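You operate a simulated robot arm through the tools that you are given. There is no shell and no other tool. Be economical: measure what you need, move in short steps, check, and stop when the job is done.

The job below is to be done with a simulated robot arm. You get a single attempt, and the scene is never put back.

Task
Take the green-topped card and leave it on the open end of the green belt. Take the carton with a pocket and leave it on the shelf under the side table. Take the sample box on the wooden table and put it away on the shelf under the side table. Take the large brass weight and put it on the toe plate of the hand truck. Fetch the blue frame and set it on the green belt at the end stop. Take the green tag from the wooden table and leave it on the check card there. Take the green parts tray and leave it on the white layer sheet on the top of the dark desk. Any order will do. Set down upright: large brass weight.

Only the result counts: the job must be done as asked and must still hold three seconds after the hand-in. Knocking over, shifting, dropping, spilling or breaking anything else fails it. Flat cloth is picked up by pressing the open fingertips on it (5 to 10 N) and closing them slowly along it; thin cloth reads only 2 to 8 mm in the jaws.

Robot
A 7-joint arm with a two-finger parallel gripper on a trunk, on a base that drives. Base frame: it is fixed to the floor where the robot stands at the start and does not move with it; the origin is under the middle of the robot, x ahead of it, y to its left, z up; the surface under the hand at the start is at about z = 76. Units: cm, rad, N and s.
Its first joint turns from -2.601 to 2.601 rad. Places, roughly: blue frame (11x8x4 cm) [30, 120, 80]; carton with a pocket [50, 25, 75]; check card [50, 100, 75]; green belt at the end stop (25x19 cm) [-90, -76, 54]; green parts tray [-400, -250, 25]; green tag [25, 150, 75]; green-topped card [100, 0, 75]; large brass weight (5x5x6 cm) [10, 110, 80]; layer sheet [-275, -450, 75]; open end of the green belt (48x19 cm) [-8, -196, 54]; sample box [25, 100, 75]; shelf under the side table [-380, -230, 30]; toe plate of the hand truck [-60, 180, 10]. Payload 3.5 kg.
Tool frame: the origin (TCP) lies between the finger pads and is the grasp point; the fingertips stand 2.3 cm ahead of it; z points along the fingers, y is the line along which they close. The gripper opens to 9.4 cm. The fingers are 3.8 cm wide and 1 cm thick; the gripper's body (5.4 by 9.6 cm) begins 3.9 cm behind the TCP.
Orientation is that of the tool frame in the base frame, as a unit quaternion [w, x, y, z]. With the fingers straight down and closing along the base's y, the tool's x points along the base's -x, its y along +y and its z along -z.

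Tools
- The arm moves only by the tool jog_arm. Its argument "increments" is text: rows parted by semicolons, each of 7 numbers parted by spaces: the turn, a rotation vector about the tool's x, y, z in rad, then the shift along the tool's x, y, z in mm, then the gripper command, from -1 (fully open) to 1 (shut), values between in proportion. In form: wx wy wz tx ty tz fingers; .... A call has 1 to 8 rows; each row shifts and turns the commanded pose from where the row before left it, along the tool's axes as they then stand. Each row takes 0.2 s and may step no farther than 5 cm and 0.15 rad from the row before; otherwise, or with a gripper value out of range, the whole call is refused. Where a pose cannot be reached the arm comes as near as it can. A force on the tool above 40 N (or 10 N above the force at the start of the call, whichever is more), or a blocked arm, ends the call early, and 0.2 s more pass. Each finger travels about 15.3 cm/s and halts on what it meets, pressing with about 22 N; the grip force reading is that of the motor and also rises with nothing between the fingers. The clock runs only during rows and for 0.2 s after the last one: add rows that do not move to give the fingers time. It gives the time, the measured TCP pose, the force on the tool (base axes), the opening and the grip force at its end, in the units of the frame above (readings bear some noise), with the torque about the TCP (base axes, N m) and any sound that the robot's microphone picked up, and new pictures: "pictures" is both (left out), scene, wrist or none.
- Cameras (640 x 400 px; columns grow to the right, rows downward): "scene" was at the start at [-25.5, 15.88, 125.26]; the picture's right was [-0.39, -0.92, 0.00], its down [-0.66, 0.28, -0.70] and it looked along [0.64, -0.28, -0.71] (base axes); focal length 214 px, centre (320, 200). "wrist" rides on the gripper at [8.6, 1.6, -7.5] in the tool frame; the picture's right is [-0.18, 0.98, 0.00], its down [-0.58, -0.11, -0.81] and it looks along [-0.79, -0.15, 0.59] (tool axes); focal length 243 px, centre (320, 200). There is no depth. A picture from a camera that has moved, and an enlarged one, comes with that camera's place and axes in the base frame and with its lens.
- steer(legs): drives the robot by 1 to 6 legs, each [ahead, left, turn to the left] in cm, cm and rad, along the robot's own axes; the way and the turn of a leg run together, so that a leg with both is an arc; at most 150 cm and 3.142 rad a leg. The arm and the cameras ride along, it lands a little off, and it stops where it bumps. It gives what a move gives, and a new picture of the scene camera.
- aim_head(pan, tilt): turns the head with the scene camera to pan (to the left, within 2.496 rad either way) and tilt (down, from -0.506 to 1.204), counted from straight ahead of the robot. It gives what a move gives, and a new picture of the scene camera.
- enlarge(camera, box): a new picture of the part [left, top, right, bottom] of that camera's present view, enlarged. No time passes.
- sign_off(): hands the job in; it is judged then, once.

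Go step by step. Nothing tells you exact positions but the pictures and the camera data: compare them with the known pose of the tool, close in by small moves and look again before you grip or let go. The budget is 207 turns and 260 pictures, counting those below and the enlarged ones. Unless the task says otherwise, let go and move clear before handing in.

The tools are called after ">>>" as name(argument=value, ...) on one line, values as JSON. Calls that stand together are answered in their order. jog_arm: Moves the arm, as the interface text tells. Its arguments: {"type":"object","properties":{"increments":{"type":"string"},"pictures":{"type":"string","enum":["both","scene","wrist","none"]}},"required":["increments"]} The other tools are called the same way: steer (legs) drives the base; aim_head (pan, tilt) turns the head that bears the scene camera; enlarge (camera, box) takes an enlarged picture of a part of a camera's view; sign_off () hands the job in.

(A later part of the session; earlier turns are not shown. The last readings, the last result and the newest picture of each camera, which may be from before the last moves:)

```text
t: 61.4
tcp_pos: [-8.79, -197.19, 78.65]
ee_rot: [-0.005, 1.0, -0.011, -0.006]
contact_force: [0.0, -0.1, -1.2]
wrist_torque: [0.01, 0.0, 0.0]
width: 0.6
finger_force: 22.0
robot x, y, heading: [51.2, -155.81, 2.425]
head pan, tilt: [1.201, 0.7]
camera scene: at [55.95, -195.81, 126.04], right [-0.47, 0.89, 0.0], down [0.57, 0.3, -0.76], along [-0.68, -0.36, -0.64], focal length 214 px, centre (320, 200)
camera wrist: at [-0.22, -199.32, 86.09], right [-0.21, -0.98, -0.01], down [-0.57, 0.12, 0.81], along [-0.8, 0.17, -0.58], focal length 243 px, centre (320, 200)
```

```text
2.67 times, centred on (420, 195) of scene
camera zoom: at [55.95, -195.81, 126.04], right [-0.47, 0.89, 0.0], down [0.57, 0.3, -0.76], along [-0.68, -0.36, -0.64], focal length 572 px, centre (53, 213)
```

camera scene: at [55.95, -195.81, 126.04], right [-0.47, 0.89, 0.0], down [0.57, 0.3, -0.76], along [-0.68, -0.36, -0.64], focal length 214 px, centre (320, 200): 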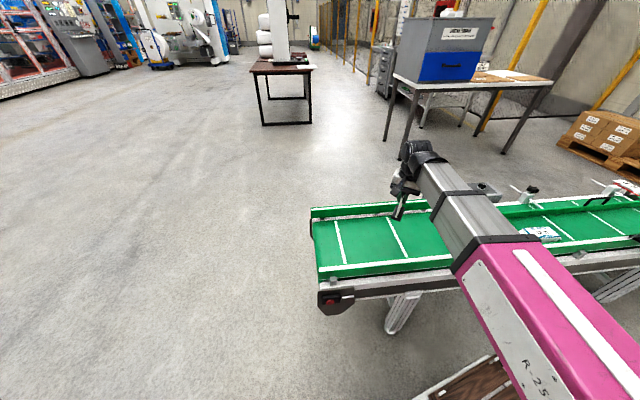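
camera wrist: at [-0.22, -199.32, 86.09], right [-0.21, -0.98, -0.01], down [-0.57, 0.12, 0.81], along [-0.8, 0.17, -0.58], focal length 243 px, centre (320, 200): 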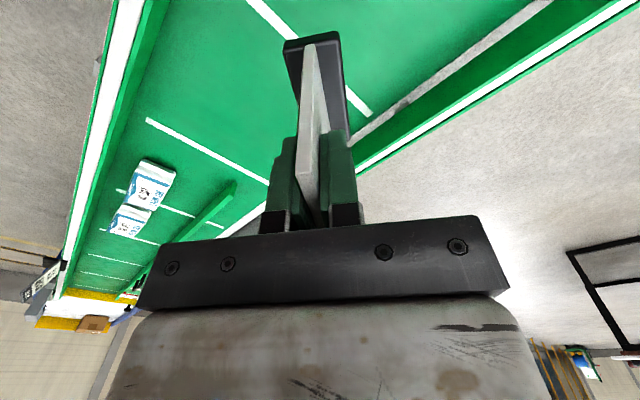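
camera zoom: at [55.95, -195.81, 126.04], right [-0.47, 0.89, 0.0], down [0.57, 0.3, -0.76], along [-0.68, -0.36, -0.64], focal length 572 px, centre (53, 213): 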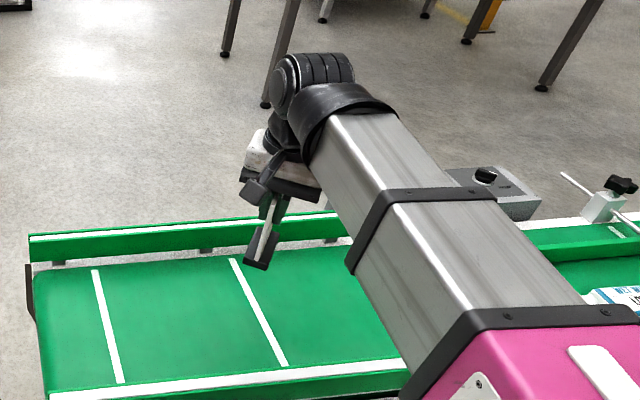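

The spot is a little near the close rail; I shift 2 cm inward and lower until contact.

>>> jog_arm(increments="0 0 0 -16 11 0 1;0 0 0 0 0 40 1;0 0 0 0 0 40 1;0 0 0 0 0 35 1;0 0 0 0 0 10 1;0 0 0 0 0 10 1", pictures="both")

>>> enlarge(camera="scene", box=[300, 150, 500, 280])

```text
t: 62.8
tcp_pos: [-10.67, -198.07, 65.26]
ee_rot: [-0.005, 1.0, -0.012, -0.006]
contact_force: [-0.4, 0.0, -1.4]
wrist_torque: [0.0, -0.02, -0.03]
width: 0.57
finger_force: 22.2
robot x, y, heading: [51.21, -156.08, 2.423]
head pan, tilt: [1.201, 0.7]
camera scene: at [55.95, -195.81, 126.04], right [-0.47, 0.89, 0.0], down [0.57, 0.3, -0.76], along [-0.68, -0.36, -0.64], focal length 214 px, centre (320, 200)
camera wrist: at [-2.1, -200.26, 72.74], right [-0.21, -0.98, -0.01], down [-0.57, 0.12, 0.81], along [-0.8, 0.17, -0.58], focal length 243 px, centre (320, 200)
```

scene: 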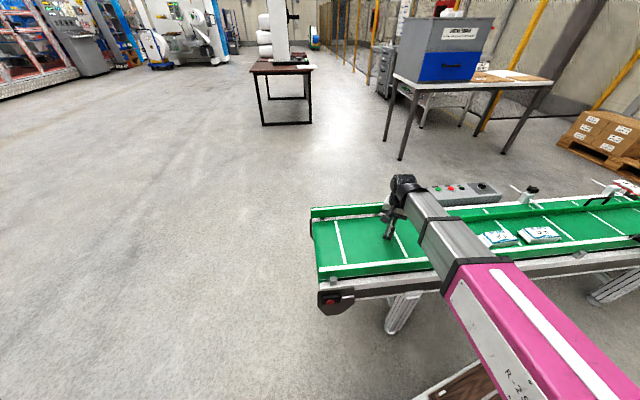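
wrist: 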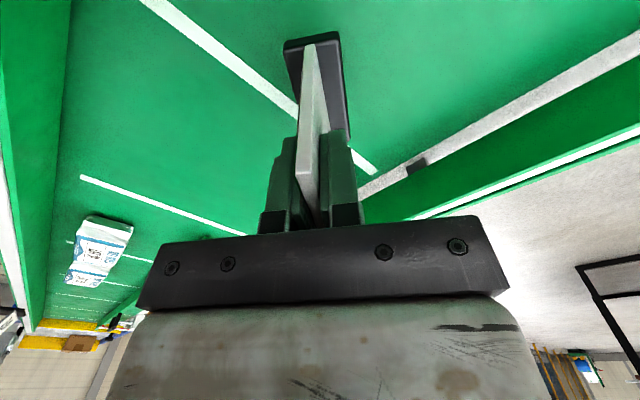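

```text
3.08 times, centred on (400, 215) of scene
camera zoom: at [55.95, -195.81, 126.04], right [-0.47, 0.89, 0.0], down [0.57, 0.3, -0.76], along [-0.68, -0.36, -0.64], focal length 660 px, centre (74, 154)
```

zoom: 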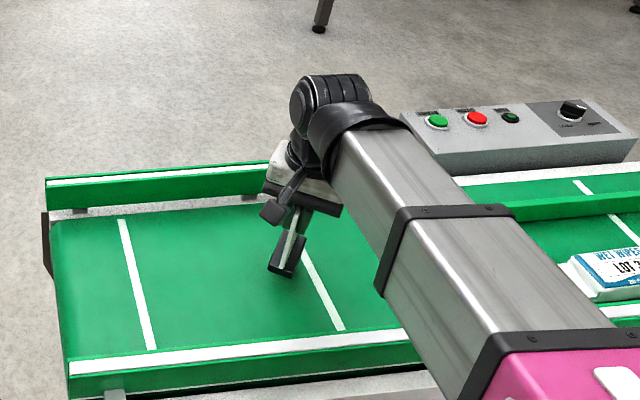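

>>> jog_arm(increments="0 0 0 0 0 6 1;0 0 0 0 0 5 1;0 0 0 0 0 3 1;0 0 0 0 0 0 1", pictures="wrist")

```text
t: 63.8
tcp_pos: [-10.76, -198.25, 63.95]
ee_rot: [-0.006, 1.0, -0.011, -0.006]
contact_force: [0.1, 0.5, -0.7]
wrist_torque: [0.01, -0.03, 0.01]
width: 0.59
finger_force: 22.2
robot x, y, heading: [51.15, -155.83, 2.422]
head pan, tilt: [1.201, 0.7]
camera wrist: at [-2.1, -200.36, 71.37], right [-0.21, -0.98, -0.01], down [-0.57, 0.11, 0.81], along [-0.8, 0.17, -0.58], focal length 243 px, centre (320, 200)
```

wrist: 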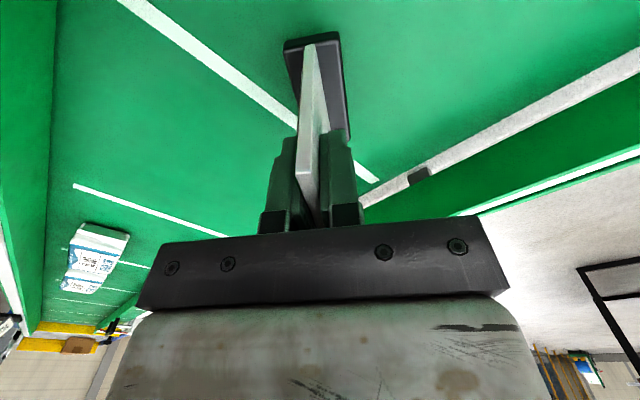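

>>> jog_arm(increments="0 0 0 0 0 4 1;0 0 0 0 0 3 1;0 0 0 0 0 0 1", pictures="none")

>>> jog_arm(increments="0 0 0 0 0 3 1;0 0 0 0 0 2 1;0 0 0 0 0 0 1", pictures="none")

```text
t: 64.5
tcp_pos: [-10.54, -198.2, 63.33]
ee_rot: [-0.006, 1.0, -0.012, -0.006]
contact_force: [0.8, -0.5, -1.0]
wrist_torque: [0.01, 0.01, -0.01]
width: 0.59
finger_force: 22.2
robot x, y, heading: [51.02, -156.12, 2.424]
head pan, tilt: [1.201, 0.7]
```

```text
t: 65.3
tcp_pos: [-10.71, -198.34, 62.82]
ee_rot: [-0.005, 1.0, -0.012, -0.006]
contact_force: [0.2, 0.8, -0.9]
wrist_torque: [-0.02, 0.01, 0.01]
width: 0.56
finger_force: 21.6
robot x, y, heading: [51.04, -155.73, 2.429]
head pan, tilt: [1.201, 0.7]
```

>>> jog_arm(increments="0 0 0 0 0 3 1;0 0 0 0 0 2 1;0 0 0 0 0 0 1", pictures="none")

>>> jog_arm(increments="0 0 0 0 0 3 1;0 0 0 0 0 2 1;0 0 0 0 0 0 1", pictures="scene")

>>> enlarge(camera="scene", box=[340, 180, 440, 280])

```text
t: 66.2
tcp_pos: [-10.76, -198.29, 62.32]
ee_rot: [-0.005, 1.0, -0.014, -0.007]
contact_force: [-3.2, 1.8, 18.1]
wrist_torque: [-0.21, -0.35, -0.01]
width: 0.56
finger_force: 22.0
robot x, y, heading: [51.31, -155.8, 2.426]
head pan, tilt: [1.201, 0.7]
```

```text
t: 67.0
tcp_pos: [-10.58, -198.24, 61.89]
ee_rot: [-0.005, 1.0, -0.013, -0.006]
contact_force: [-0.2, -1.2, 19.2]
wrist_torque: [-0.39, -0.05, 0.02]
width: 0.56
finger_force: 22.1
robot x, y, heading: [50.93, -155.95, 2.422]
head pan, tilt: [1.201, 0.7]
camera scene: at [56.0, -195.78, 126.05], right [-0.47, 0.89, 0.0], down [0.57, 0.3, -0.77], along [-0.68, -0.36, -0.64], focal length 214 px, centre (320, 200)
```

scene: 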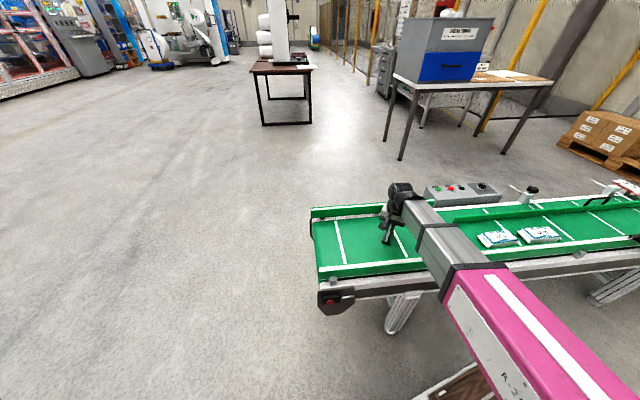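

```text
4.00 times, centred on (390, 230) of scene
camera zoom: at [56.0, -195.78, 126.05], right [-0.47, 0.89, 0.0], down [0.57, 0.3, -0.77], along [-0.68, -0.36, -0.64], focal length 858 px, centre (40, 80)
```

zoom: 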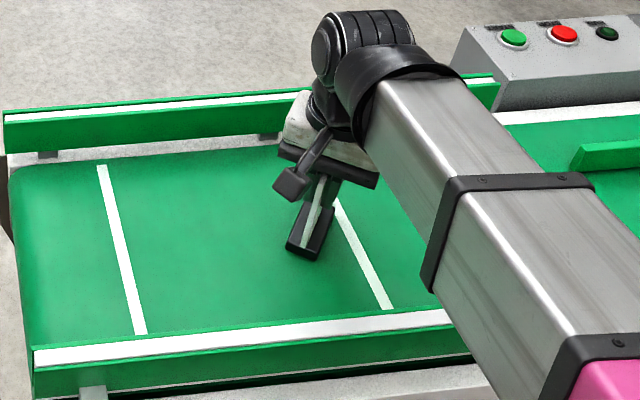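

Contact with the belt. I release and rise.

>>> jog_arm(increments="0 0 0 0 0 -3 1;0 0 0 0 0 0 0.7;0 0 0 0 0 0 0;0 0 0 0 0 0 -0.5;0 0 0 0 0 -30 -0.5;0 0 0 0 0 -50 -0.5;0 0 0 0 0 -50 -0.5;0 0 0 0 0 -50 -0.5", pictures="both")

```text
t: 68.8
tcp_pos: [-10.48, -198.27, 80.2]
ee_rot: [-0.004, 1.0, -0.012, -0.006]
contact_force: [1.1, -0.1, 0.7]
wrist_torque: [0.0, 0.0, -0.01]
width: 7.03
finger_force: 0.0
robot x, y, heading: [50.9, -155.94, 2.42]
head pan, tilt: [1.201, 0.7]
camera scene: at [55.96, -195.8, 126.04], right [-0.47, 0.89, 0.0], down [0.57, 0.3, -0.76], along [-0.68, -0.36, -0.64], focal length 214 px, centre (320, 200)
camera wrist: at [-1.88, -200.41, 87.56], right [-0.21, -0.98, -0.01], down [-0.57, 0.11, 0.81], along [-0.8, 0.17, -0.58], focal length 243 px, centre (320, 200)
```

scene: 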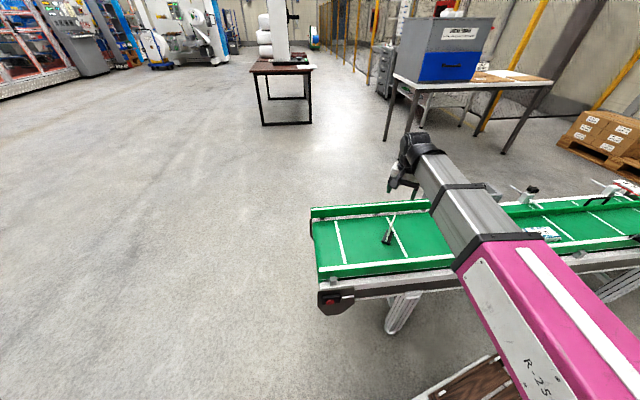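
wrist: 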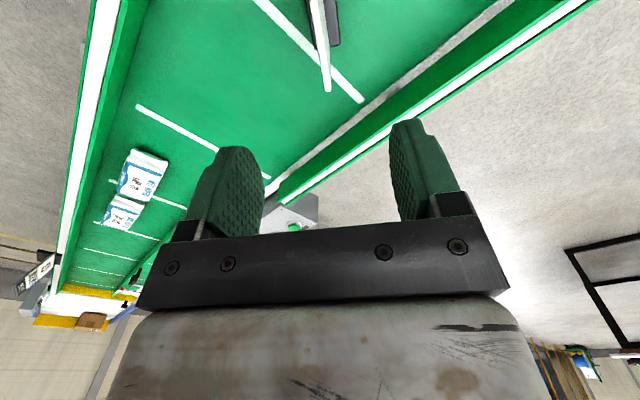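

Card stands on the belt. From here I look toward the side table and desk to plan.

>>> aim_head(pan=0.95, tilt=0.35)

>>> enlarge(camera="scene", box=[180, 60, 420, 210])

>>> jog_arm(increments="0 0 0 0 0 -50 -1;0 0 0 0 0 -50 -1;0 0 0 0 0 -50 -1;0 0 0 0 0 -50 -1;0 0 0 0 0 -40 -1", pictures="none")

```text
t: 69.6
tcp_pos: [-10.51, -198.3, 80.11]
ee_rot: [-0.006, 1.0, -0.011, -0.006]
contact_force: [1.0, 0.7, -0.8]
wrist_torque: [-0.03, -0.01, -0.01]
width: 7.04
finger_force: 0.0
robot x, y, heading: [51.08, -156.08, 2.418]
head pan, tilt: [0.949, 0.351]
camera scene: at [54.41, -194.0, 129.17], right [-0.23, 0.97, 0.0], down [0.34, 0.08, -0.94], along [-0.91, -0.22, -0.34], focal length 214 px, centre (320, 200)
```

scene: 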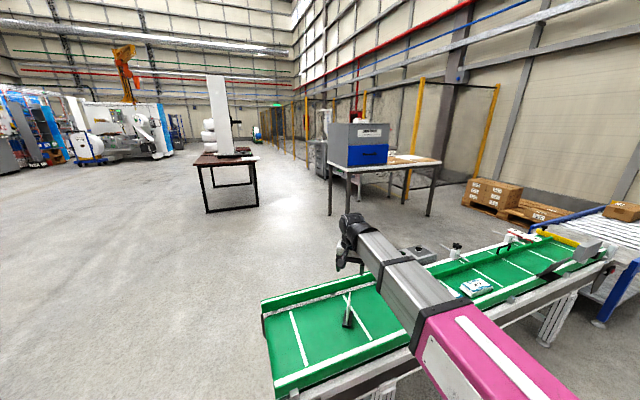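

```text
2.67 times, centred on (300, 135) of scene
camera zoom: at [54.41, -194.0, 129.17], right [-0.23, 0.97, 0.0], down [0.34, 0.08, -0.94], along [-0.91, -0.22, -0.34], focal length 572 px, centre (373, 373)
```

zoom: 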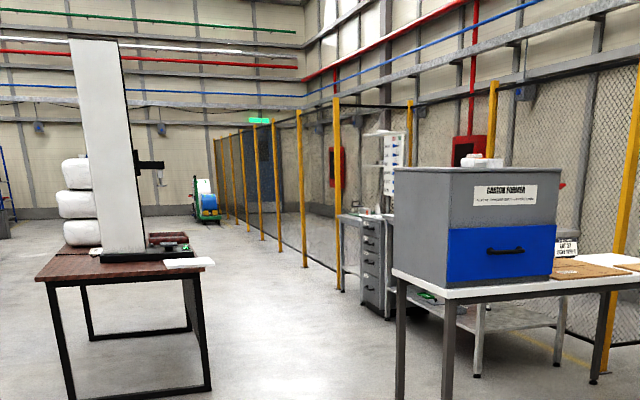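

```text
t: 70.8
tcp_pos: [-9.99, -198.6, 104.29]
ee_rot: [-0.005, 1.0, -0.012, -0.007]
contact_force: [0.9, -0.2, -0.5]
wrist_torque: [0.01, 0.0, 0.03]
width: 9.42
finger_force: 0.1
robot x, y, heading: [51.54, -155.86, 2.424]
head pan, tilt: [0.949, 0.351]
```

I drive around the belt's open end toward the side table to inspect it and move the tray first while the hand is empty.

>>> steer(legs=[[-99.7, 25.5, 0], [33.5, 130, 0], [87.8, 109, 0]])

>>> aim_head(pan=0.4, tilt=0.35)

>>> enlarge(camera="scene", box=[200, 100, 440, 250])

```text
t: 89.1
tcp_pos: [-203.79, -382.78, 104.49]
ee_rot: [-0.006, 1.0, -0.026, -0.005]
contact_force: [-0.3, -0.2, -0.1]
wrist_torque: [-0.03, -0.03, -0.02]
width: 9.4
finger_force: 0.1
robot x, y, heading: [-141.29, -341.86, 2.399]
head pan, tilt: [0.949, 0.351]
camera scene: at [-139.1, -379.88, 129.18], right [-0.2, 0.98, 0.0], down [0.34, 0.07, -0.94], along [-0.92, -0.19, -0.34], focal length 214 px, centre (320, 200)
```

scene: 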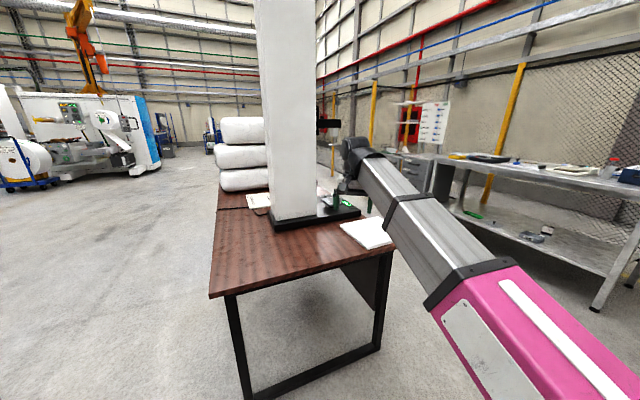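

```text
t: 90.1
tcp_pos: [-203.77, -382.8, 104.34]
ee_rot: [-0.006, 1.0, -0.026, -0.006]
contact_force: [-0.5, -0.1, 0.6]
wrist_torque: [-0.03, 0.01, 0.0]
width: 9.41
finger_force: 0.0
robot x, y, heading: [-141.24, -341.55, 2.402]
head pan, tilt: [0.4, 0.351]
camera scene: at [-138.76, -374.84, 129.18], right [0.34, 0.94, 0.0], down [0.32, -0.12, -0.94], along [-0.88, 0.32, -0.34], focal length 214 px, centre (320, 200)
```

scene: 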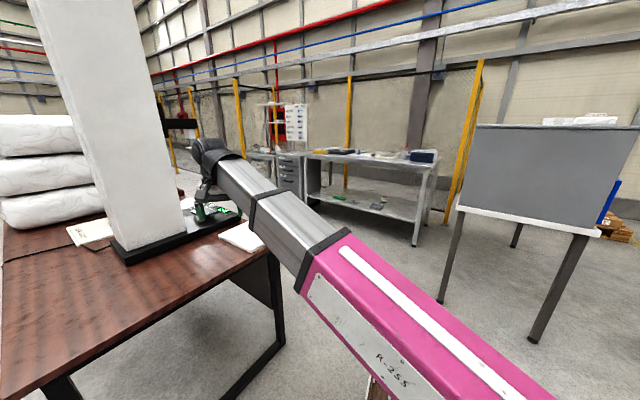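

```text
2.67 times, centred on (320, 175) of scene
camera zoom: at [-138.76, -374.84, 129.18], right [0.34, 0.94, 0.0], down [0.32, -0.12, -0.94], along [-0.88, 0.32, -0.34], focal length 572 px, centre (320, 267)
```

zoom: 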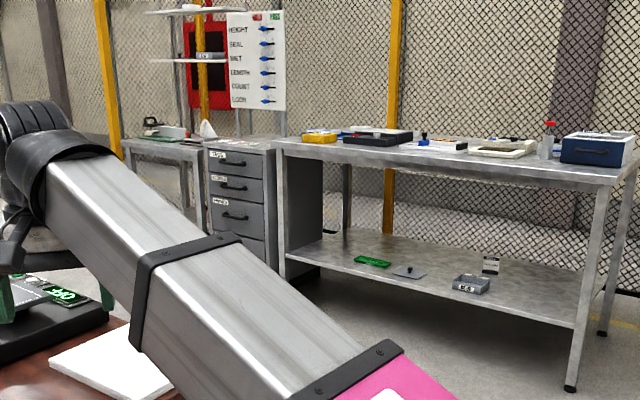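

The side table with its low shelf (tray near [-394, -253, 30]) is visible, and the desk. I look closely at the desk for the layer sheet and at the shelf.

>>> aim_head(pan=1.2, tilt=0.35)

>>> enlarge(camera="scene", box=[260, 140, 500, 290])

```text
t: 91.2
tcp_pos: [-203.72, -382.81, 104.37]
ee_rot: [-0.004, 1.0, -0.027, -0.005]
contact_force: [-0.5, 0.2, -0.1]
wrist_torque: [0.03, -0.02, -0.02]
width: 9.41
finger_force: 0.1
robot x, y, heading: [-141.47, -341.89, 2.401]
head pan, tilt: [1.201, 0.351]
camera scene: at [-138.34, -382.08, 129.18], right [-0.44, 0.9, 0.0], down [0.31, 0.15, -0.94], along [-0.84, -0.41, -0.34], focal length 214 px, centre (320, 200)
```

scene: 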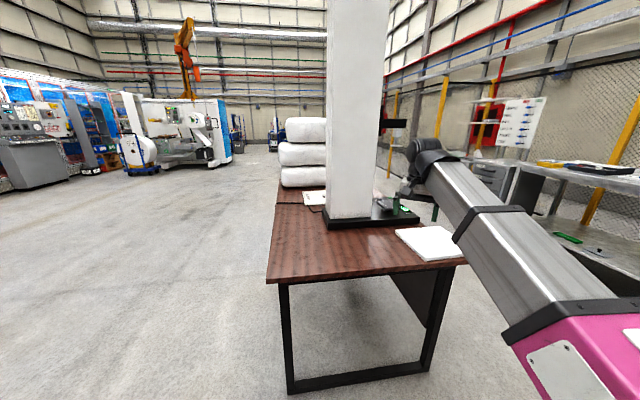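

```text
2.67 times, centred on (380, 215) of scene
camera zoom: at [-138.34, -382.08, 129.18], right [-0.44, 0.9, 0.0], down [0.31, 0.15, -0.94], along [-0.84, -0.41, -0.34], focal length 572 px, centre (160, 160)
```

zoom: 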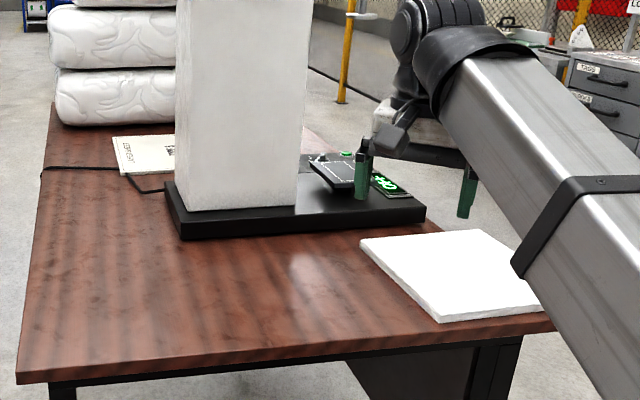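

Two white sheets are candidates; the hint [-275, -450] matches the printed one left of the column. I enlarge further.

>>> enlarge(camera="scene", box=[270, 165, 350, 215])

>>> enlarge(camera="scene", box=[370, 180, 480, 270])

```text
8.00 times, centred on (310, 190) of scene
camera zoom: at [-138.34, -382.08, 129.18], right [-0.44, 0.9, 0.0], down [0.31, 0.15, -0.94], along [-0.84, -0.41, -0.34], focal length 1716 px, centre (400, 280)
```

zoom: 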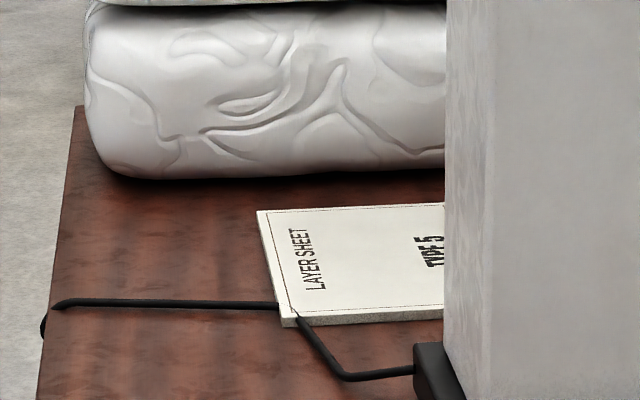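

```text
4.44 times, centred on (425, 225) of scene
camera zoom: at [-138.34, -382.08, 129.18], right [-0.44, 0.9, 0.0], down [0.31, 0.15, -0.94], along [-0.84, -0.41, -0.34], focal length 953 px, centre (-147, 89)
```

zoom: 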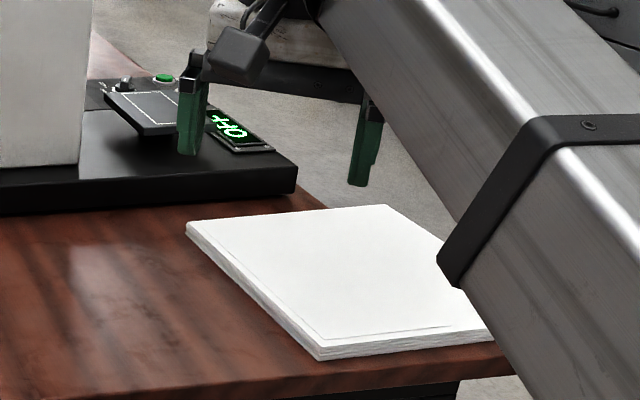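

The hinted sheet is the one labelled "LAYER SHEET TYPE 5" behind the column. Now I drive into the aisle facing the side table's shelf.

>>> steer(legs=[[94.3, 36.2, 0], [64.5, 99.7, 0]])

>>> aim_head(pan=-0.35, tilt=0.65)

>>> enlarge(camera="scene", box=[180, 100, 420, 250])

```text
t: 102.1
tcp_pos: [-412.08, -377.71, 104.36]
ee_rot: [-0.005, 1.0, -0.019, -0.006]
contact_force: [-0.2, 0.1, 0.1]
wrist_torque: [0.0, -0.04, 0.01]
width: 9.4
finger_force: 0.1
robot x, y, heading: [-350.3, -336.04, 2.408]
head pan, tilt: [1.201, 0.351]
camera scene: at [-346.83, -376.18, 129.18], right [-0.45, 0.89, 0.0], down [0.31, 0.16, -0.94], along [-0.84, -0.43, -0.34], focal length 214 px, centre (320, 200)
```

scene: 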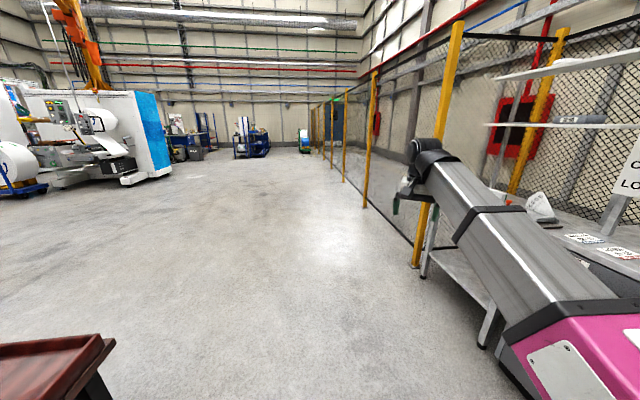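

```text
t: 103.7
tcp_pos: [-412.11, -377.83, 104.32]
ee_rot: [-0.006, 1.0, -0.02, -0.006]
contact_force: [0.3, -0.4, -0.4]
wrist_torque: [-0.03, 0.0, -0.01]
width: 9.39
finger_force: 0.1
robot x, y, heading: [-350.63, -336.08, 2.414]
head pan, tilt: [-0.351, 0.649]
camera scene: at [-342.63, -364.3, 126.48], right [0.88, 0.47, 0.0], down [0.29, -0.53, -0.8], along [-0.38, 0.7, -0.6], focal length 214 px, centre (320, 200)
```

scene: 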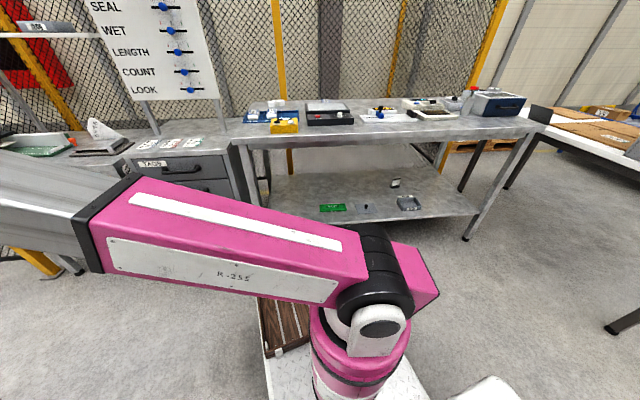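

```text
2.67 times, centred on (300, 175) of scene
camera zoom: at [-342.63, -364.3, 126.48], right [0.88, 0.47, 0.0], down [0.29, -0.53, -0.8], along [-0.38, 0.7, -0.6], focal length 572 px, centre (373, 267)
```

zoom: 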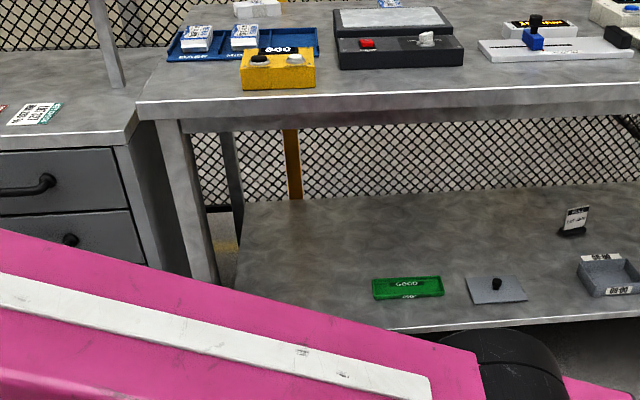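

The tray lies about 11–15 cm behind the shelf's front edge, near [-392, -254]. I face the shelf and swing the arm to the front, outside the table.

>>> steer(legs=[[0, 0, -0.245]])

>>> jog_arm(increments="0 0 0 -10.9 -44.5 0 -1;0 0 0 -10.9 -44.5 0 -1;0 0 0 -10.9 -44.5 0 -1;0 0 0 -10.9 -44.5 0 -1;0 0 0 -10.9 -44.5 0 -1;0 0 0 -10.9 -44.5 0 -1;0 0 0 -10.9 -44.5 0 -1;0 0 0 -10.9 -44.5 0 -1", pictures="none")

>>> jog_arm(increments="0 0 0 0 -44.5 0 -1;0 0 0 20 -40 0 -1;0 0 0 26.7 -36.3 0 -1;0 0 0 26.7 -36.3 0 -1;0 0 0 26.7 -36.3 0 -1;0 0 0 26.7 -36.3 0 -1;0 0 0 26.7 -36.3 0 -1;0 0 0 26.7 -36.3 0 -1", pictures="scene")

```text
t: 105.0
tcp_pos: [-420.6, -361.45, 104.5]
ee_rot: [-0.006, 0.99, -0.142, -0.006]
contact_force: [-0.1, -0.2, -0.1]
wrist_torque: [0.02, -0.03, 0.0]
width: 9.4
finger_force: 0.0
robot x, y, heading: [-350.53, -335.56, 2.164]
head pan, tilt: [-0.351, 0.649]
camera scene: at [-349.87, -365.35, 126.48], right [0.97, 0.24, 0.0], down [0.15, -0.59, -0.8], along [-0.19, 0.77, -0.6], focal length 214 px, centre (320, 200)
```

scene: 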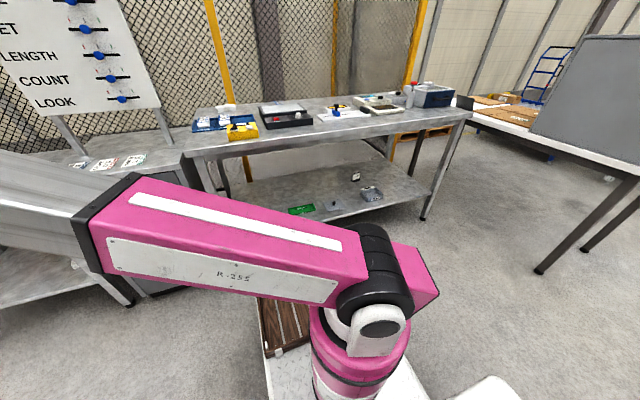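

```text
t: 106.6
tcp_pos: [-419.29, -329.95, 104.71]
ee_rot: [-0.006, 0.989, -0.144, -0.008]
contact_force: [-0.8, 0.4, -1.6]
wrist_torque: [-0.02, 0.07, 0.07]
width: 9.4
finger_force: 0.0
robot x, y, heading: [-350.54, -335.62, 2.168]
head pan, tilt: [-0.351, 0.649]
stopped in row 8: the force on the tool passed its limit at 50 N (the readings are from after the stop); the commanded pose is now the measured one
```

```text
t: 107.1
tcp_pos: [-417.56, -324.97, 104.92]
ee_rot: [-0.007, 0.988, -0.151, -0.014]
contact_force: [-2.4, 1.1, -2.1]
wrist_torque: [-0.1, 0.09, 0.11]
width: 9.42
finger_force: 0.0
robot x, y, heading: [-350.48, -336.16, 2.167]
head pan, tilt: [-0.351, 0.649]
stopped in row 2: the force on the tool passed its limit at 61 N (the readings are from after the stop); the commanded pose is now the measured one
camera scene: at [-349.86, -365.34, 126.48], right [0.97, 0.24, 0.0], down [0.15, -0.59, -0.8], along [-0.19, 0.77, -0.6], focal length 214 px, centre (320, 200)
```

scene: 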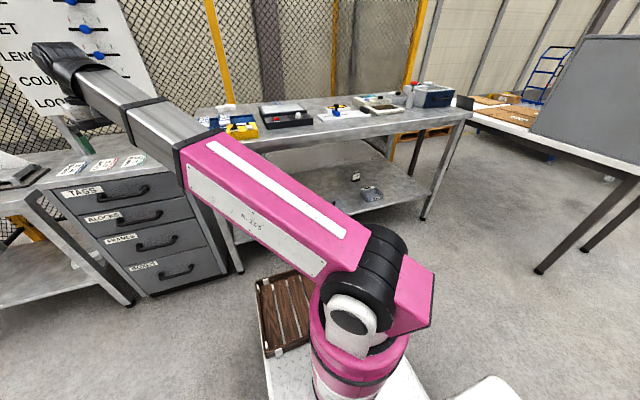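

The arm met a force in what should be free space; I check the wrist view.

>>> jog_arm(increments="0 0 0 0 0 0 -1", pictures="wrist")

>>> enlarge(camera="scene", box=[0, 20, 240, 170])

```text
t: 107.5
tcp_pos: [-417.44, -324.74, 104.98]
ee_rot: [-0.007, 0.989, -0.15, -0.013]
contact_force: [-2.1, 1.6, -3.5]
wrist_torque: [0.03, 0.26, 0.05]
width: 9.41
finger_force: 0.0
robot x, y, heading: [-350.38, -335.68, 2.159]
head pan, tilt: [-0.351, 0.649]
camera wrist: at [-409.65, -329.24, 112.19], right [-0.47, -0.88, 0.0], down [-0.5, 0.26, 0.82], along [-0.73, 0.39, -0.57], focal length 243 px, centre (320, 200)
```

wrist: 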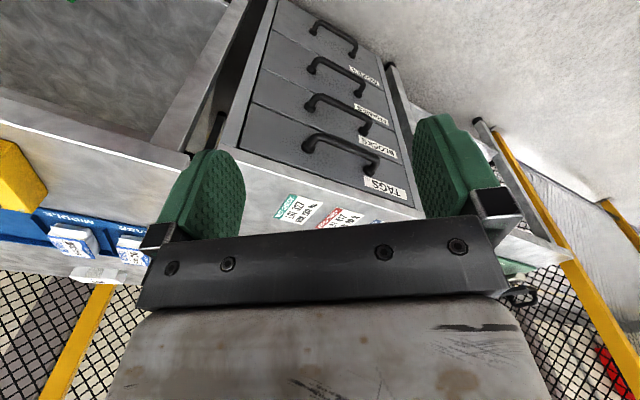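

```text
2.67 times, centred on (120, 95) of scene
camera zoom: at [-349.86, -365.35, 126.48], right [0.97, 0.24, 0.0], down [0.15, -0.59, -0.8], along [-0.19, 0.77, -0.6], focal length 572 px, centre (853, 480)
```

zoom: 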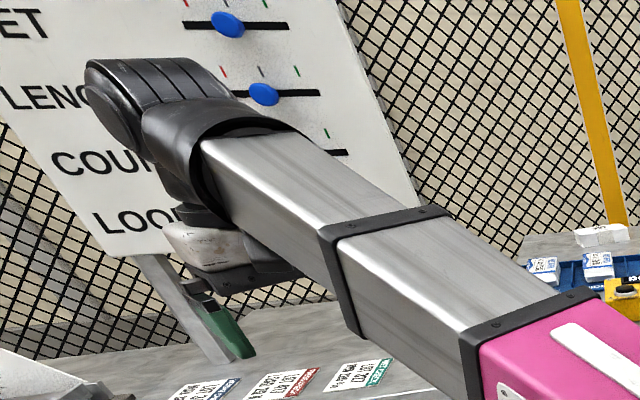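

Nothing touched: the wrist joint reached its range (tool x must stay roughly 5–170° left of the arm direction). I turn the hand so closing is radial, camera on the left.

>>> jog_arm(increments="0 0 0.149 0 0 0 -1;0 0 0.149 0 0 0 -1;0 0 0.149 0 0 0 -1;0 0 0.149 0 0 0 -1;0 0 0.149 0 0 0 -1;0 0 0.149 0 0 0 -1;0 0 0.149 0 0 0 -1;0 0 0.149 0 0 0 -1", pictures="none")

>>> jog_arm(increments="0 0 0.149 0 0 0 -1;0 0 0.149 0 0 0 -1;0 0 0.149 0 0 0 -1;0 0 0.149 0 0 0 -1;0 0 0.149 0 0 0 -1;0 0 0.149 0 0 0 -1;0 0 0.149 0 0 0 -1", pictures="none")

```text
t: 109.3
tcp_pos: [-417.47, -324.72, 104.87]
ee_rot: [0.002, 0.733, -0.68, -0.015]
contact_force: [-0.1, -0.5, -0.5]
wrist_torque: [0.01, 0.03, -0.01]
width: 9.38
finger_force: 0.1
robot x, y, heading: [-350.77, -335.54, 2.16]
head pan, tilt: [-0.351, 0.649]
```

```text
t: 110.9
tcp_pos: [-417.5, -324.85, 104.93]
ee_rot: [-0.009, -0.297, 0.955, 0.013]
contact_force: [-0.5, 0.4, 0.9]
wrist_torque: [0.02, 0.0, -0.01]
width: 9.4
finger_force: 0.1
robot x, y, heading: [-350.46, -335.48, 2.164]
head pan, tilt: [-0.351, 0.649]
```

Now I move right to directly ahead, then lower outside the shelf.

>>> jog_arm(increments="0 0 0 -48 11 0 -1;0 0 0 -48 11 0 -1;0 0 0 -48 11 0 -1;0 0 0 -48 11 0 -1;0 0 0 -48 11 0 -1;0 0 0 -48 11 0 -1;0 0 0 -48 11 0 -1;0 0 0 -48 11 0 -1", pictures="none")

>>> jog_arm(increments="0 0 0 -48 0 0 -1;0 0 0 -48 0 0 -1;0 0 0 0 0 45 -1;0 0 0 0 0 45 -1;0 0 0 0 0 45 -1;0 0 0 0 0 45 -1;0 0 0 0 0 45 -1;0 0 0 0 0 45 -1", pictures="both")

```text
t: 112.7
tcp_pos: [-390.91, -295.67, 104.74]
ee_rot: [-0.01, -0.297, 0.955, 0.012]
contact_force: [-0.3, 0.9, 0.1]
wrist_torque: [0.0, -0.02, 0.03]
width: 9.4
finger_force: 0.0
robot x, y, heading: [-350.9, -336.18, 2.17]
head pan, tilt: [-0.351, 0.649]
```

```text
t: 114.5
tcp_pos: [-383.62, -289.87, 77.65]
ee_rot: [-0.009, -0.298, 0.955, 0.011]
contact_force: [0.0, -0.5, 0.1]
wrist_torque: [-0.02, 0.03, -0.01]
width: 9.38
finger_force: 0.1
robot x, y, heading: [-350.44, -335.77, 2.163]
head pan, tilt: [-0.351, 0.649]
camera scene: at [-349.86, -365.34, 126.48], right [0.97, 0.24, 0.0], down [0.15, -0.59, -0.8], along [-0.19, 0.77, -0.6], focal length 214 px, centre (320, 200)
camera wrist: at [-391.58, -293.79, 85.36], right [-0.41, 0.91, 0.03], down [0.56, 0.23, 0.8], along [0.72, 0.34, -0.6], focal length 243 px, centre (320, 200)
```

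scene: 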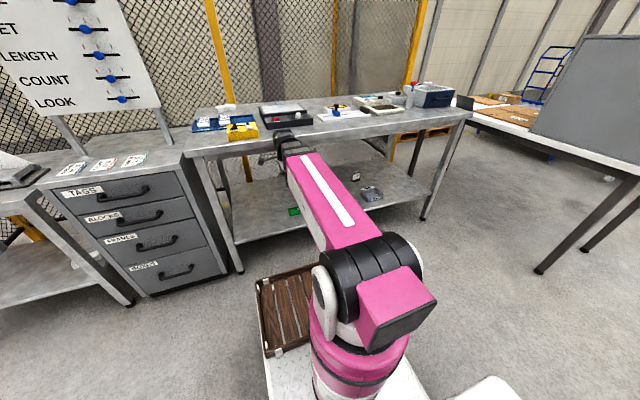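
wrist: 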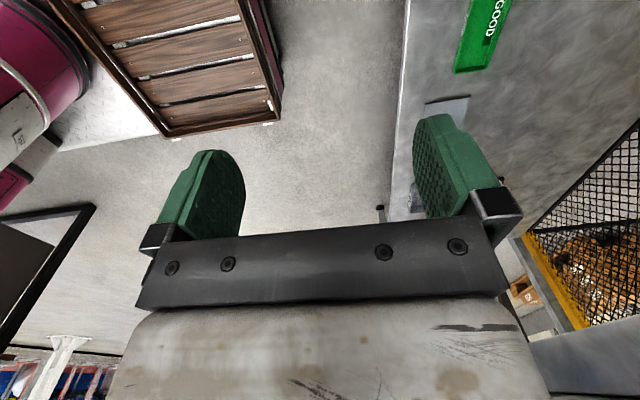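

>>> jog_arm(increments="0 0 0 0 0 45 -1;0 0 0 0 0 45 -1;0 0 0 0 0 45 -1;0 0 0 0 0 45 -1;0 0 0 0 0 45 -1;0 0 0 0 0 45 -1;0 0 0 0 0 45 -1", pictures="both")

```text
t: 116.1
tcp_pos: [-384.5, -289.34, 45.98]
ee_rot: [-0.01, -0.297, 0.955, 0.011]
contact_force: [0.7, 0.2, 0.1]
wrist_torque: [-0.02, -0.01, 0.04]
width: 9.39
finger_force: 0.1
robot x, y, heading: [-350.63, -335.75, 2.16]
head pan, tilt: [-0.351, 0.649]
camera scene: at [-349.86, -365.34, 126.48], right [0.97, 0.24, 0.0], down [0.15, -0.59, -0.8], along [-0.19, 0.77, -0.6], focal length 214 px, centre (320, 200)
camera wrist: at [-392.39, -293.23, 53.64], right [-0.41, 0.91, 0.03], down [0.56, 0.23, 0.8], along [0.72, 0.34, -0.6], focal length 243 px, centre (320, 200)
```

scene: 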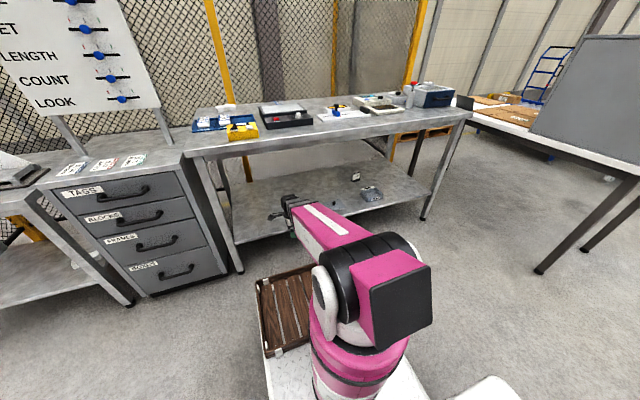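
wrist: 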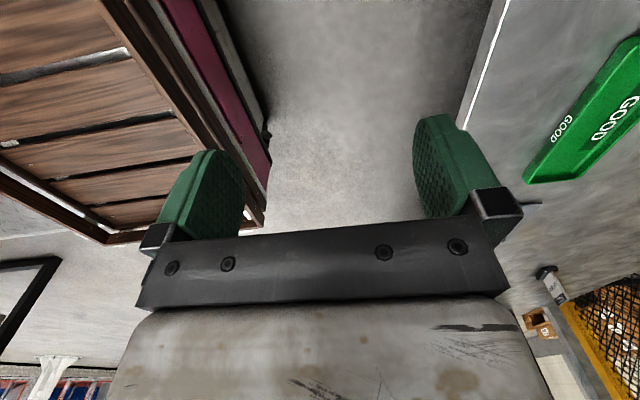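

I shift right to the tray's mid and drive 18 cm closer at this height, then look.

>>> jog_arm(increments="0 0 0 -45 0 10 -1;0 0 0 -45 0 10 -1;0 0 0 -45 0 10 -1", pictures="none")

>>> steer(legs=[[20, 0, 0]])

>>> jog_arm(increments="0 0 0 0 0 0 -1", pictures="both")

```text
t: 116.9
tcp_pos: [-373.26, -281.73, 42.93]
ee_rot: [-0.01, -0.298, 0.954, 0.012]
contact_force: [0.0, 0.0, -0.2]
wrist_torque: [-0.01, -0.01, 0.03]
width: 9.38
finger_force: 0.0
robot x, y, heading: [-350.72, -335.87, 2.16]
head pan, tilt: [-0.351, 0.649]
```

```text
t: 118.5
tcp_pos: [-384.76, -265.06, 43.02]
ee_rot: [-0.01, -0.298, 0.954, 0.012]
contact_force: [0.2, 0.3, 0.3]
wrist_torque: [-0.01, -0.01, -0.02]
width: 9.39
finger_force: 0.1
robot x, y, heading: [-362.06, -319.08, 2.162]
head pan, tilt: [-0.351, 0.649]
camera scene: at [-361.09, -348.67, 126.48], right [0.97, 0.24, 0.0], down [0.15, -0.59, -0.8], along [-0.19, 0.77, -0.6], focal length 214 px, centre (320, 200)
```

scene: 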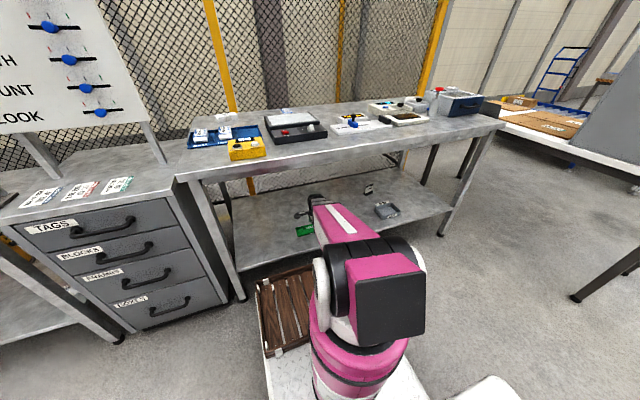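

```text
t: 118.9
tcp_pos: [-384.81, -265.09, 43.08]
ee_rot: [-0.01, -0.299, 0.954, 0.012]
contact_force: [0.1, 0.8, 0.3]
wrist_torque: [-0.01, -0.04, -0.03]
width: 9.4
finger_force: 0.2
robot x, y, heading: [-362.2, -319.39, 2.167]
head pan, tilt: [-0.351, 0.649]
camera scene: at [-361.09, -348.67, 126.48], right [0.97, 0.24, 0.0], down [0.15, -0.59, -0.8], along [-0.19, 0.77, -0.6], focal length 214 px, centre (320, 200)
camera wrist: at [-392.71, -268.93, 50.61], right [-0.41, 0.91, 0.03], down [0.56, 0.23, 0.8], along [0.72, 0.34, -0.6], focal length 243 px, centre (320, 200)
```

scene: 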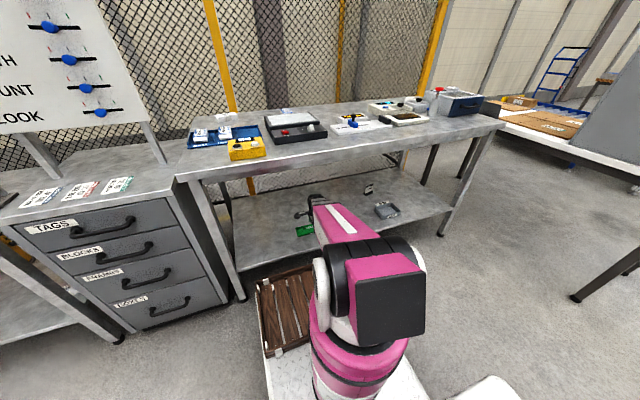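
wrist: 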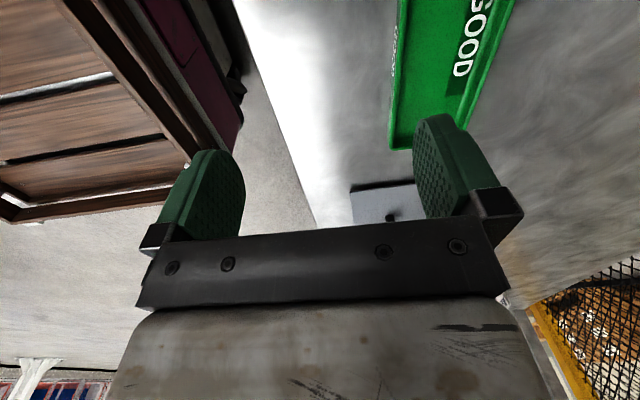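

The tray's front wall is about 6 cm further in. I move over it, narrow the opening and lower a little.

>>> jog_arm(increments="0 0 0 0 31 0 0.1;0 0 0 0 31 0 0.1;0 0 0 0 0 40 0.1;0 0 0 0 0 40 0.1;0 0 0 0 0 0 0.1", pictures="both")

```text
t: 120.1
tcp_pos: [-388.4, -260.05, 35.26]
ee_rot: [-0.01, -0.299, 0.954, 0.012]
contact_force: [0.2, 0.1, 0.0]
wrist_torque: [0.01, 0.0, 0.02]
width: 4.23
finger_force: 0.0
robot x, y, heading: [-361.93, -319.0, 2.165]
head pan, tilt: [-0.351, 0.649]
camera scene: at [-361.09, -348.67, 126.48], right [0.97, 0.24, 0.0], down [0.15, -0.59, -0.8], along [-0.19, 0.77, -0.6], focal length 214 px, centre (320, 200)
camera wrist: at [-396.38, -263.9, 42.85], right [-0.41, 0.91, 0.03], down [0.56, 0.23, 0.8], along [0.72, 0.34, -0.6], focal length 243 px, centre (320, 200)
```

scene: 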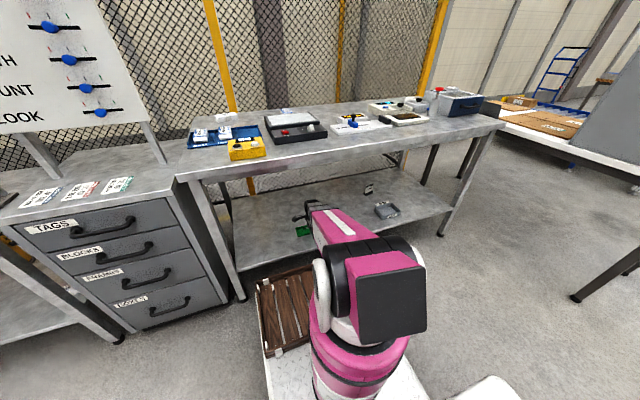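
wrist: 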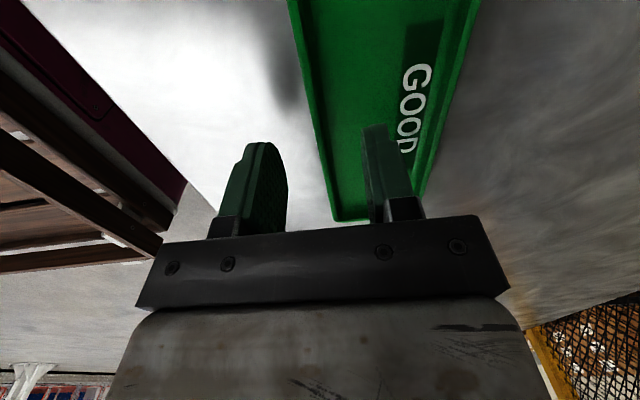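

>>> jog_arm(increments="0 0 0 0 -3 20 0.1;0 0 0 0 0 15 0.1;0 0 0 0 0 0 0.1;0 0 0 0 0 10 0.1;0 0 0 0 0 0 0.1", pictures="wrist")

```text
t: 120.7
tcp_pos: [-388.28, -260.15, 32.67]
ee_rot: [-0.01, -0.298, 0.954, 0.016]
contact_force: [0.0, -1.8, 15.1]
wrist_torque: [0.38, -0.02, 0.01]
width: 4.16
finger_force: 0.0
robot x, y, heading: [-361.62, -319.49, 2.165]
head pan, tilt: [-0.351, 0.649]
stopped in row 2: the force on the tool passed its limit at 70 N (the readings are from after the stop); the commanded pose is now the measured one
camera wrist: at [-396.26, -264.01, 40.26], right [-0.41, 0.91, 0.03], down [0.56, 0.22, 0.8], along [0.72, 0.34, -0.6], focal length 243 px, centre (320, 200)
```

wrist: 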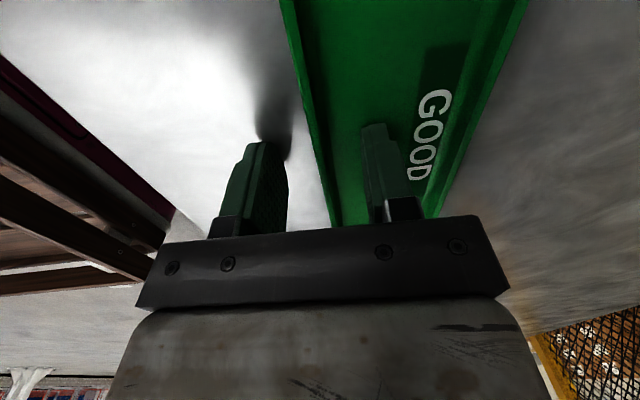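

Fingertips touched at z≈30.4 (tray floor/shelf). I back off 3 mm and close on the wall.

>>> jog_arm(increments="0 0 0 0 0 -3 0.1;0 0 0 0 0 0 0.4;0 0 0 0 0 0 0.7;0 0 0 0 0 0 1;0 0 0 0 0 0 1;0 0 0 0 0 0 1", pictures="wrist")

```text
t: 122.1
tcp_pos: [-388.31, -259.99, 32.77]
ee_rot: [-0.01, -0.298, 0.954, 0.014]
contact_force: [-0.6, 0.2, -0.1]
wrist_torque: [-0.02, 0.01, 0.03]
width: 0.32
finger_force: 22.3
robot x, y, heading: [-362.11, -319.52, 2.165]
head pan, tilt: [-0.351, 0.649]
camera wrist: at [-396.26, -264.02, 40.43], right [-0.41, 0.91, 0.03], down [0.56, 0.22, 0.8], along [0.72, 0.34, -0.6], focal length 243 px, centre (320, 200)
```

wrist: 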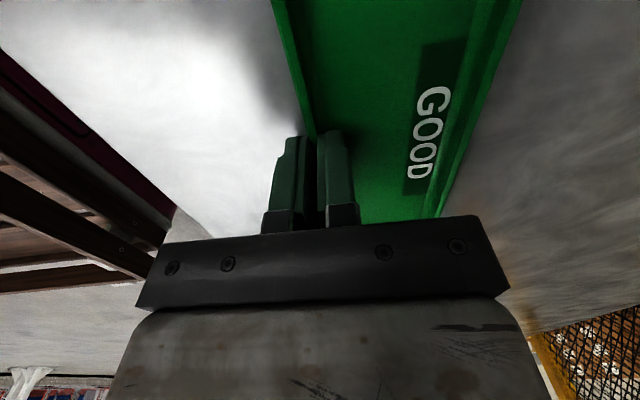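

>>> jog_arm(increments="0 0 0 0 0 -10 1;0 0 0 0 0 -20 1;0 0 0 0 0 -30 1;0 0 0 0 0 -20 1;0 0 0 0 0 0 1", pictures="both")

```text
t: 123.3
tcp_pos: [-388.0, -260.18, 40.83]
ee_rot: [-0.01, -0.298, 0.954, 0.016]
contact_force: [0.7, 0.2, -0.7]
wrist_torque: [-0.04, 0.0, -0.01]
width: 0.34
finger_force: 22.1
robot x, y, heading: [-362.25, -319.06, 2.165]
head pan, tilt: [-0.351, 0.649]
camera scene: at [-361.09, -348.67, 126.48], right [0.97, 0.24, 0.0], down [0.15, -0.59, -0.8], along [-0.19, 0.77, -0.6], focal length 214 px, centre (320, 200)
camera wrist: at [-396.0, -264.21, 48.46], right [-0.41, 0.91, 0.03], down [0.56, 0.22, 0.8], along [0.72, 0.34, -0.6], focal length 243 px, centre (320, 200)
```

scene: 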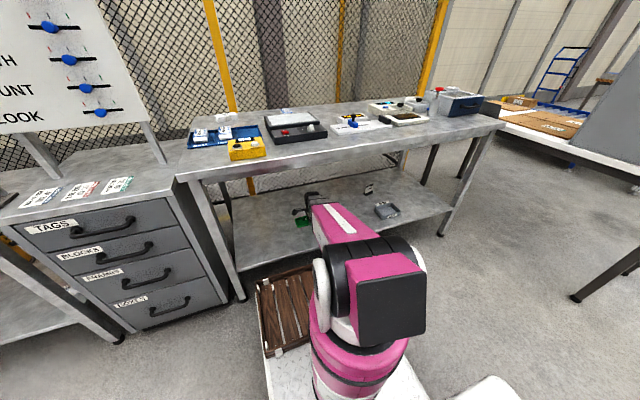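
wrist: 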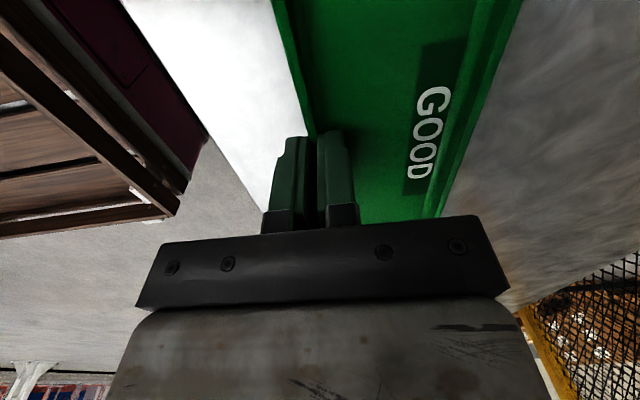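

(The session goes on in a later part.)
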